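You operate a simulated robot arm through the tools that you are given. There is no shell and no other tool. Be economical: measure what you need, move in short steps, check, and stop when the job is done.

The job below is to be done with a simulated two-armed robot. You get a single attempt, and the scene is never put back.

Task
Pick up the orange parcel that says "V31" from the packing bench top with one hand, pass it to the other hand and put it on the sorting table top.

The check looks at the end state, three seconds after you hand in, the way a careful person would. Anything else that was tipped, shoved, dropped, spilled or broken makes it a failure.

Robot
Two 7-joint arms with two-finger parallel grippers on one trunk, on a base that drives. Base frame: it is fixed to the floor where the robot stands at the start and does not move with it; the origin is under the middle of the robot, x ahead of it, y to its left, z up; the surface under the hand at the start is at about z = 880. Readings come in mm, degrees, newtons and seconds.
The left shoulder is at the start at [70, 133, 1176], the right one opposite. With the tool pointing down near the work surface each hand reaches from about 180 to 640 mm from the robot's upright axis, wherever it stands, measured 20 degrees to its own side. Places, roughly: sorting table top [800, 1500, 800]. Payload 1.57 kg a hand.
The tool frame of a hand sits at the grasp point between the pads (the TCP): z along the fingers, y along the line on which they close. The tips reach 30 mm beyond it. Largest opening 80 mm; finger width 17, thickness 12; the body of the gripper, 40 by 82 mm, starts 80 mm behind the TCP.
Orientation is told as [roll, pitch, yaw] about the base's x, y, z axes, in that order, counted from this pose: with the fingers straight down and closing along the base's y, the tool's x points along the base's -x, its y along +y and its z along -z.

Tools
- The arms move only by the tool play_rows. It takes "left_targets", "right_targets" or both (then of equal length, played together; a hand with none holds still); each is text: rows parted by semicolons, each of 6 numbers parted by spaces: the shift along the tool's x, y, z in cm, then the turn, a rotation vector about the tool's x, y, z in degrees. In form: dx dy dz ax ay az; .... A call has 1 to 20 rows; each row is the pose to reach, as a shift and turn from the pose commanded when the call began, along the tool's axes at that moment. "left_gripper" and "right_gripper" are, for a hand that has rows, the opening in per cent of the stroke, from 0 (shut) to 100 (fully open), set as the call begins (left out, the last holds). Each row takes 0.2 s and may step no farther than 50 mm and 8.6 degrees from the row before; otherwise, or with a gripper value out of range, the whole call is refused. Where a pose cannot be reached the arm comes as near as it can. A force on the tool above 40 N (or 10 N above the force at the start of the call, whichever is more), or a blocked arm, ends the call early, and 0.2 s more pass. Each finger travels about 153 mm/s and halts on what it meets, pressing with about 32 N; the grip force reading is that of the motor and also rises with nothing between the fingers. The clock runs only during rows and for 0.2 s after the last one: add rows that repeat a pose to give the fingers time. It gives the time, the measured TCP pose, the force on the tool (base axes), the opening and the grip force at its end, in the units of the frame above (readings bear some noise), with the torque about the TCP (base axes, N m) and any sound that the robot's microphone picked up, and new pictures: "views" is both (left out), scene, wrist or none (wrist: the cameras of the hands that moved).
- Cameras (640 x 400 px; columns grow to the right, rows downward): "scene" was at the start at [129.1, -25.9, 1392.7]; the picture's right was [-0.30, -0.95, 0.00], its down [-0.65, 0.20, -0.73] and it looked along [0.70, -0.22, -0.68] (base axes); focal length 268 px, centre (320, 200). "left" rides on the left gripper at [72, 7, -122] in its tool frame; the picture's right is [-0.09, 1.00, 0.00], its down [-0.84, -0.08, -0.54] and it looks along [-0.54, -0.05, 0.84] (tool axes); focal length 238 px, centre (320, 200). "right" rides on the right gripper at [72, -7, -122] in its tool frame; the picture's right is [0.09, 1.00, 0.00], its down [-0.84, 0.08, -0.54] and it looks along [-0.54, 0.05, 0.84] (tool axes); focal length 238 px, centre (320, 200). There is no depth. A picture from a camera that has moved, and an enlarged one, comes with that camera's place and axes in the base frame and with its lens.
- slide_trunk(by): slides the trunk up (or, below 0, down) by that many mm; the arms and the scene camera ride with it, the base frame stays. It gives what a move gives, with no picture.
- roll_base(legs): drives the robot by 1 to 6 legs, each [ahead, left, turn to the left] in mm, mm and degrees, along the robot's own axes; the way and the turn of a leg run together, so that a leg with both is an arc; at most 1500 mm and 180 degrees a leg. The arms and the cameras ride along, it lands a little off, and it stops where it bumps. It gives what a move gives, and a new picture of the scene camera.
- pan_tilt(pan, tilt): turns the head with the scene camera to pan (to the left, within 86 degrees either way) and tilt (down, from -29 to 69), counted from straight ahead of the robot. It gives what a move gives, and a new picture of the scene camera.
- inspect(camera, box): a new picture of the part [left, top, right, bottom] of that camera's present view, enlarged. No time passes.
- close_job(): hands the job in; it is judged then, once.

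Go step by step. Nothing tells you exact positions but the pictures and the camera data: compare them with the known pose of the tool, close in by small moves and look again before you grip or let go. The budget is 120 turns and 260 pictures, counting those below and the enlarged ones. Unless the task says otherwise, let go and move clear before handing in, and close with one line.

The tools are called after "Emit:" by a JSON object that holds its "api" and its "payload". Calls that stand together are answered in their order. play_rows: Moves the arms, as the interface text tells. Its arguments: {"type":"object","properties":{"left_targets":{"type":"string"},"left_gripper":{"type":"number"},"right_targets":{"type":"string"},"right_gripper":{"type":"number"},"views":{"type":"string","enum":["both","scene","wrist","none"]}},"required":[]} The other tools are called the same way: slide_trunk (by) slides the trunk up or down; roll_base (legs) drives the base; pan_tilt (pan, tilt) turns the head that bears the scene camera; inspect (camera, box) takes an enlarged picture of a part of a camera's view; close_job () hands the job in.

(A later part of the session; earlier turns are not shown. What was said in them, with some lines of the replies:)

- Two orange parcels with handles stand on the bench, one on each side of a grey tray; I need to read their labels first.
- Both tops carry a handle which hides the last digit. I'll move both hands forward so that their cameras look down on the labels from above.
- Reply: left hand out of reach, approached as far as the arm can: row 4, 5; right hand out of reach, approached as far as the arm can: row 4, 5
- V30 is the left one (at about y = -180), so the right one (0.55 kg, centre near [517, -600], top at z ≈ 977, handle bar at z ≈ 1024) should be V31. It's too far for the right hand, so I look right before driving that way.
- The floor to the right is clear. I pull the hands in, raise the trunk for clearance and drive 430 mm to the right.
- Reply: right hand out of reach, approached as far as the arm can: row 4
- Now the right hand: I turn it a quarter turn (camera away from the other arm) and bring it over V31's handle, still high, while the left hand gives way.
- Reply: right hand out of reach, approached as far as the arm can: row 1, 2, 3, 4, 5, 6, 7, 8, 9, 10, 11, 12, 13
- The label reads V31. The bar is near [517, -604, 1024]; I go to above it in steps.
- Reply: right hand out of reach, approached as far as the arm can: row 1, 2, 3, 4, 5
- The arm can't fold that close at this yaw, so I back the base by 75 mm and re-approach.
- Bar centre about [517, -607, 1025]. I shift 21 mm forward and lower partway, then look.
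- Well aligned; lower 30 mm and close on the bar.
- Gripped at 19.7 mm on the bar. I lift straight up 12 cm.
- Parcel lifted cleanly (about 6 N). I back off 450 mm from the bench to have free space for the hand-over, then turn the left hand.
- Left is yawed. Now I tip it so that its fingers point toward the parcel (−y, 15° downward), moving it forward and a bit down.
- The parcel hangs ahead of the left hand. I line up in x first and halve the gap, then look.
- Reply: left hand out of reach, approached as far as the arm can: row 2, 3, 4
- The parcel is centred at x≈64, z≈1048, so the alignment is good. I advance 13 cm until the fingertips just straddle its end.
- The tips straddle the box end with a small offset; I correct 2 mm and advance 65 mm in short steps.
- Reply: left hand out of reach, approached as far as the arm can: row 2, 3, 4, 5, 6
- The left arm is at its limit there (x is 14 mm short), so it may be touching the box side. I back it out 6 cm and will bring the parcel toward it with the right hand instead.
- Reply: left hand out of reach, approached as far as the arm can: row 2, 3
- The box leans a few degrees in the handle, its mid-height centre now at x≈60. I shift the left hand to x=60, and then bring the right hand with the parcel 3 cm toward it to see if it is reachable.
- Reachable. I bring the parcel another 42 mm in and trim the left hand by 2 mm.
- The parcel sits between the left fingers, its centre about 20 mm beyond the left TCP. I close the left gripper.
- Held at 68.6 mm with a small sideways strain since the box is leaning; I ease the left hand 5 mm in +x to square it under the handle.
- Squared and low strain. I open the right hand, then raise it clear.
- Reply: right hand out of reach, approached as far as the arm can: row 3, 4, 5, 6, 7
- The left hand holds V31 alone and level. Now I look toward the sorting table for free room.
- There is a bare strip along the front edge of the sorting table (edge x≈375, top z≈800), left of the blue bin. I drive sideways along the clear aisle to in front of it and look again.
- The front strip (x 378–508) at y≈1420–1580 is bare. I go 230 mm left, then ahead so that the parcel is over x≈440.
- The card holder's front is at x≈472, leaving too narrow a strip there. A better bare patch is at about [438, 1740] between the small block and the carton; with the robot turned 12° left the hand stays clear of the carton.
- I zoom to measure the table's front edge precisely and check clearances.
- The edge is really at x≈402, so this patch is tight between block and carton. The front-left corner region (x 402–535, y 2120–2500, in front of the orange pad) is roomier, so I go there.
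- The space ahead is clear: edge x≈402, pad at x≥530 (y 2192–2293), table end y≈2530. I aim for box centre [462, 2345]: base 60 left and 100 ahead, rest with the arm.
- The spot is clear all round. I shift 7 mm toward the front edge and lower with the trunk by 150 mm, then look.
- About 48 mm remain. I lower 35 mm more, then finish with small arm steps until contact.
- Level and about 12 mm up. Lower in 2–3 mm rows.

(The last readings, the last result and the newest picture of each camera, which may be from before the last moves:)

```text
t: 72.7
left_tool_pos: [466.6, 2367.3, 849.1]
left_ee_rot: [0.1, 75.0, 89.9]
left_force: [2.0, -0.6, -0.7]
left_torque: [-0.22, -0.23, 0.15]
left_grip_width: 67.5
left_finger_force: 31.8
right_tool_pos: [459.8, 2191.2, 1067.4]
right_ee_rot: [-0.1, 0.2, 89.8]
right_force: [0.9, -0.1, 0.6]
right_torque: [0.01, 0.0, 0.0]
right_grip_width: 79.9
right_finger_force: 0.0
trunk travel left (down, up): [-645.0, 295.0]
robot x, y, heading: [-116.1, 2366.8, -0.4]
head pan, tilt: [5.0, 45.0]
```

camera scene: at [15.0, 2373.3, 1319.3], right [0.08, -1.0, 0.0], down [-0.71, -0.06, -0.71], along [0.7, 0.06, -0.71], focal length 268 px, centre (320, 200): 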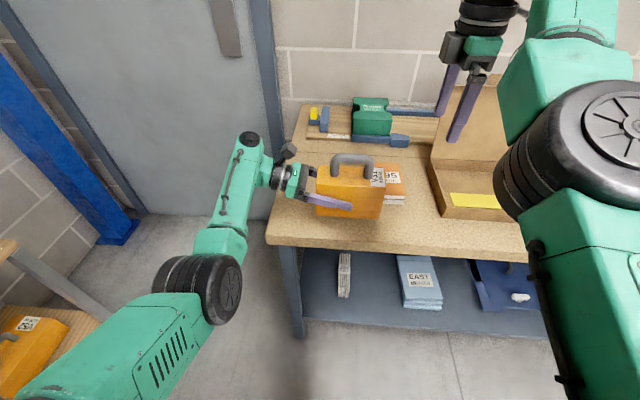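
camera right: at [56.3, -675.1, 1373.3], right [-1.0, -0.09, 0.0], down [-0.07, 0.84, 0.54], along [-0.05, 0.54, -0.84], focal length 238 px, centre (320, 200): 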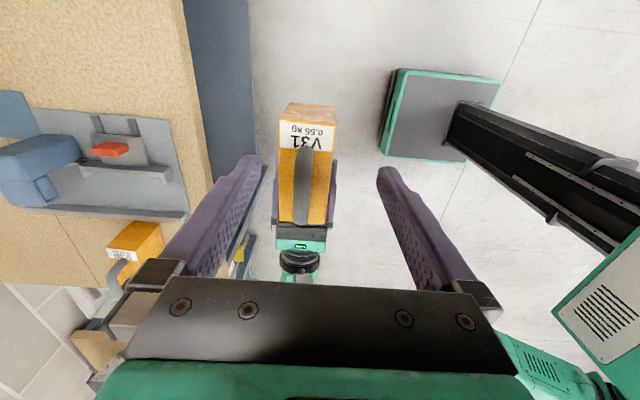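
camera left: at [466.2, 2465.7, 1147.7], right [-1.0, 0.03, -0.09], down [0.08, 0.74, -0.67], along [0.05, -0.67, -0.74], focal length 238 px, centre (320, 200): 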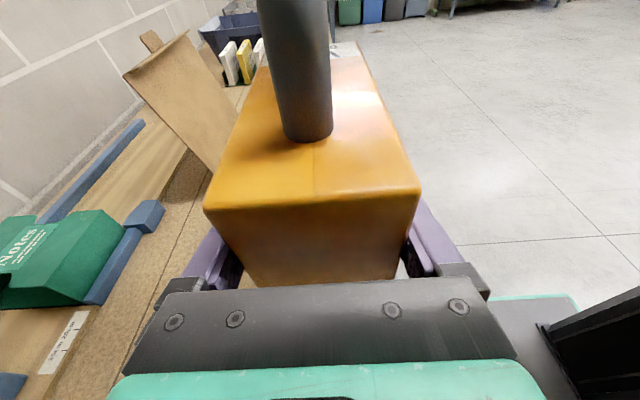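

Contact begins (force dropped from −5.7 to −0.7 N). One more 2 mm step, to press it flat.

Emit:
{"api": "play_rows", "payload": {"left_targets": "-0.1 0 0.03 0 0 0; -0.2 0 0.05 0 0 0; -0.2 0 0.05 0 0 0", "views": "none"}}

Emit:
{"api": "inspect", "payload": {"camera": "scene", "box": [260, 140, 420, 240]}}

```text
t: 73.5
left_tool_pos: [464.9, 2367.4, 849.2]
left_ee_rot: [-0.5, 75.1, 89.3]
left_force: [8.4, 0.5, 15.6]
left_torque: [0.81, -0.11, -0.31]
left_grip_width: 68.0
left_finger_force: 31.8
right_tool_pos: [458.5, 2190.1, 1069.1]
right_ee_rot: [-0.1, -0.1, 89.7]
right_force: [-0.3, 0.1, -0.6]
right_torque: [0.0, -0.01, 0.02]
right_grip_width: 79.9
right_finger_force: 0.0
trunk travel left (down, up): [-645.0, 295.0]
robot x, y, heading: [-118.3, 2370.0, -0.2]
head pan, tilt: [5.0, 45.0]
```

```text
4.00 times, centred on (340, 190) of scene
camera zoom: at [13.1, 2373.2, 1284.8], right [0.08, -1.0, 0.0], down [-0.7, -0.06, -0.71], along [0.7, 0.06, -0.71], focal length 1074 px, centre (240, 240)
```

zoom: 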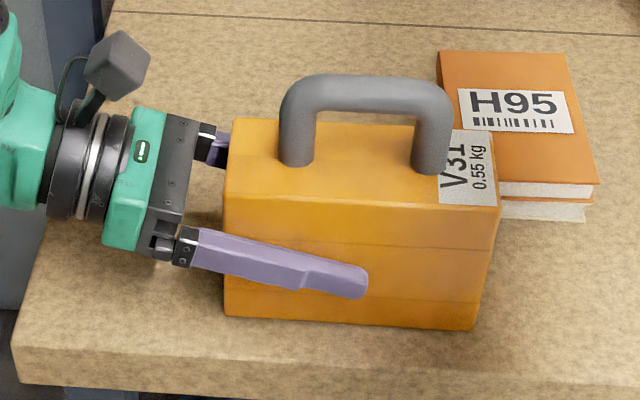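

Seated flat on the table. I open the left gripper and check before backing out.

Emit:
{"api": "play_rows", "payload": {"left_targets": "0 0 0 0 0 0; 0 0 0 0 0 0; 0 0 0 0 0 0; 0 0 0 0 0 0", "left_gripper": 100}}

```text
t: 74.5
left_tool_pos: [464.2, 2367.3, 847.0]
left_ee_rot: [0.4, 75.0, 90.1]
left_force: [-0.1, 0.4, 0.0]
left_torque: [0.02, 0.0, -0.02]
left_grip_width: 79.8
left_finger_force: 0.0
right_tool_pos: [460.3, 2191.6, 1066.9]
right_ee_rot: [-0.1, 0.0, 89.8]
right_force: [-0.5, 0.4, 0.0]
right_torque: [-0.02, 0.0, 0.0]
right_grip_width: 80.0
right_finger_force: 0.0
trunk travel left (down, up): [-645.0, 295.0]
robot x, y, heading: [-116.9, 2365.6, 0.0]
head pan, tilt: [5.0, 45.0]
camera scene: at [13.8, 2373.3, 1284.4], right [0.08, -1.0, 0.0], down [-0.7, -0.06, -0.71], along [0.7, 0.06, -0.71], focal length 268 px, centre (320, 200)
camera left: at [458.8, 2465.9, 948.1], right [-1.0, 0.03, -0.09], down [0.08, 0.74, -0.67], along [0.05, -0.67, -0.74], focal length 238 px, centre (320, 200)
```

scene: 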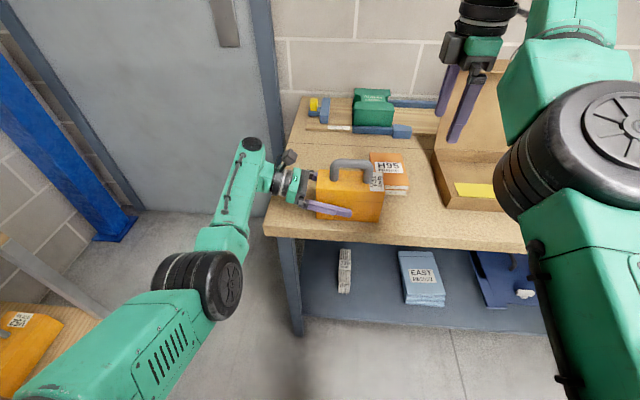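
left: 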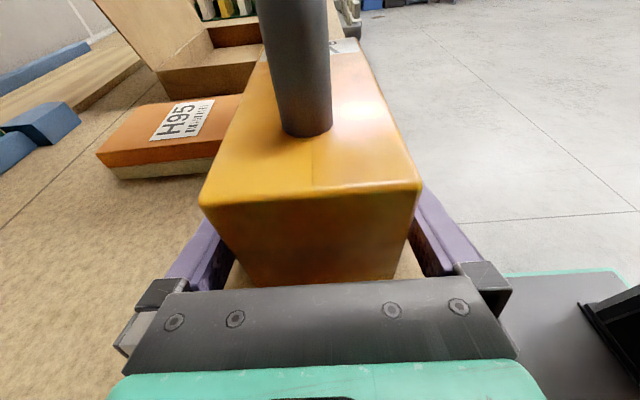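

Released, gaps on both sides. I withdraw along the finger axis, 6 cm first.

Emit:
{"api": "play_rows", "payload": {"left_targets": "0 0 -1.5 0 0 0; 0 0 -3 0 0 0; 0 0 -4.5 0 0 0; 0 0 -6 0 0 0; 0 0 -6 0 0 0", "views": "wrist"}}

```text
t: 75.7
left_tool_pos: [465.9, 2424.3, 862.5]
left_ee_rot: [0.3, 74.9, 90.3]
left_force: [0.1, -0.1, -0.4]
left_torque: [0.02, 0.03, -0.02]
left_grip_width: 80.0
left_finger_force: 0.1
right_tool_pos: [459.0, 2189.5, 1067.4]
right_ee_rot: [0.0, 0.0, 89.8]
right_force: [-0.5, 0.3, 0.1]
right_torque: [-0.02, -0.01, 0.04]
right_grip_width: 80.0
right_finger_force: 0.1
trunk travel left (down, up): [-645.0, 295.0]
robot x, y, heading: [-115.0, 2369.7, -0.2]
head pan, tilt: [5.0, 45.0]
camera left: at [458.8, 2523.9, 963.7], right [-1.0, 0.03, -0.09], down [0.08, 0.74, -0.67], along [0.05, -0.67, -0.74], focal length 238 px, centre (320, 200)
```

left: 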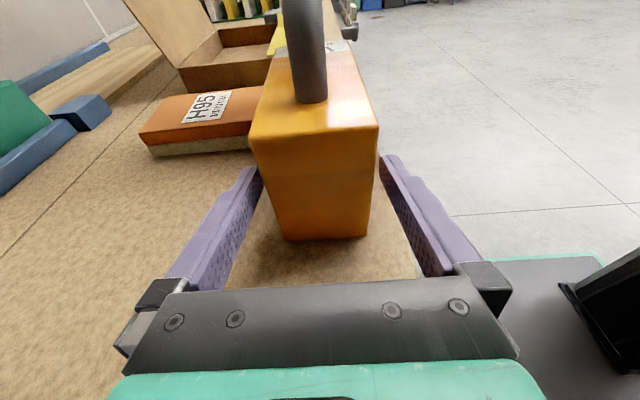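

Straight so far; another 5 cm to clear the tips.

Emit:
{"api": "play_rows", "payload": {"left_targets": "0 0 -1.5 0 0 0; 0 0 -3 0 0 0; 0 0 -4.5 0 0 0; 0 0 -5 0 0 0", "views": "wrist"}}

```text
t: 76.7
left_tool_pos: [465.1, 2474.2, 875.7]
left_ee_rot: [0.2, 74.9, 90.1]
left_force: [-0.3, -0.6, -0.2]
left_torque: [0.01, -0.02, -0.04]
left_grip_width: 79.9
left_finger_force: 0.1
right_tool_pos: [459.9, 2191.2, 1067.1]
right_ee_rot: [0.0, -0.1, 89.8]
right_force: [-0.1, 0.2, -0.4]
right_torque: [-0.01, -0.01, 0.02]
right_grip_width: 79.9
right_finger_force: 0.1
trunk travel left (down, up): [-645.0, 295.0]
robot x, y, heading: [-117.6, 2367.5, -0.0]
head pan, tilt: [5.0, 45.0]
camera left: at [459.6, 2572.3, 976.9], right [-1.0, 0.03, -0.09], down [0.08, 0.74, -0.67], along [0.05, -0.67, -0.74], focal length 238 px, centre (320, 200)
```

left: 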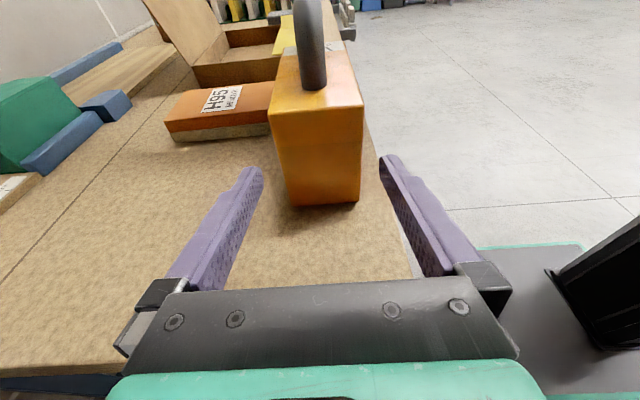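

The tips are clear of the parcel. I raise the trunk and back the robot away, then take a last look.

Emit:
{"api": "slide_trunk", "payload": {"by": 200}}

Emit:
{"api": "roll_base", "payload": {"legs": [[-350, 0, 0]]}}

Emit:
{"api": "inspect", "payload": {"camera": "scene", "box": [200, 50, 520, 250]}}

```text
t: 78.9
left_tool_pos: [465.8, 2473.5, 1075.4]
left_ee_rot: [0.4, 75.0, 90.1]
left_force: [-0.2, -1.0, -0.3]
left_torque: [-0.01, -0.01, 0.04]
left_grip_width: 80.0
left_finger_force: 0.1
right_tool_pos: [459.9, 2189.1, 1267.7]
right_ee_rot: [0.0, 0.1, 89.8]
right_force: [-0.6, -0.3, -0.6]
right_torque: [0.01, 0.01, -0.03]
right_grip_width: 80.0
right_finger_force: 0.0
trunk travel left (down, up): [-845.0, 95.0]
robot x, y, heading: [-118.1, 2368.5, -0.2]
head pan, tilt: [5.0, 45.0]
```

```text
t: 81.1
left_tool_pos: [118.1, 2472.8, 1075.7]
left_ee_rot: [0.8, 74.9, 90.4]
left_force: [1.2, 0.2, 0.0]
left_torque: [-0.03, 0.01, 0.01]
left_grip_width: 80.0
left_finger_force: 0.0
right_tool_pos: [111.4, 2190.2, 1266.8]
right_ee_rot: [0.1, -0.1, 89.7]
right_force: [-0.5, 0.1, 0.9]
right_torque: [0.0, -0.01, -0.01]
right_grip_width: 80.0
right_finger_force: 0.0
trunk travel left (down, up): [-845.0, 95.0]
robot x, y, heading: [-466.4, 2368.1, -0.3]
head pan, tilt: [5.0, 45.0]
camera scene: at [-333.5, 2374.4, 1484.2], right [0.08, -1.0, 0.0], down [-0.71, -0.06, -0.71], along [0.7, 0.06, -0.71], focal length 268 px, centre (320, 200)
```

scene: 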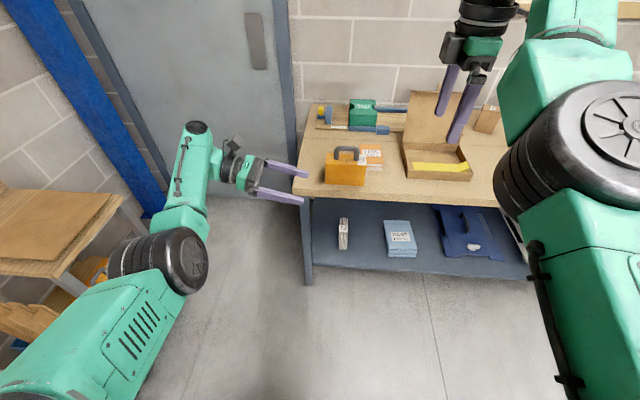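

```text
2.00 times, centred on (360, 150) of scene
camera zoom: at [-333.5, 2374.4, 1484.2], right [0.08, -1.0, 0.0], down [-0.71, -0.06, -0.71], along [0.7, 0.06, -0.71], focal length 537 px, centre (240, 300)
```

zoom: 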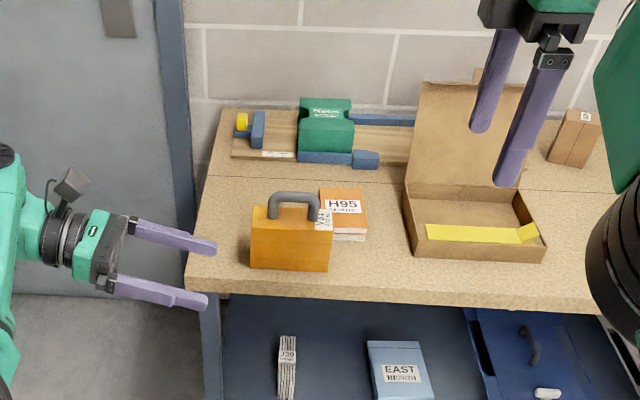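

V31 stands upright on the sorting table, nothing else is disturbed and both hands are clear, so I hand in.

Emit:
{"api": "close_job", "payload": {}}

```text
The job is handed in.
```

The orange V31 parcel was lifted from the packing bench with the right hand and passed to the left. It now stands upright on the sorting table top, near the front-left corner, and nothing else looked disturbed in the last pictures.
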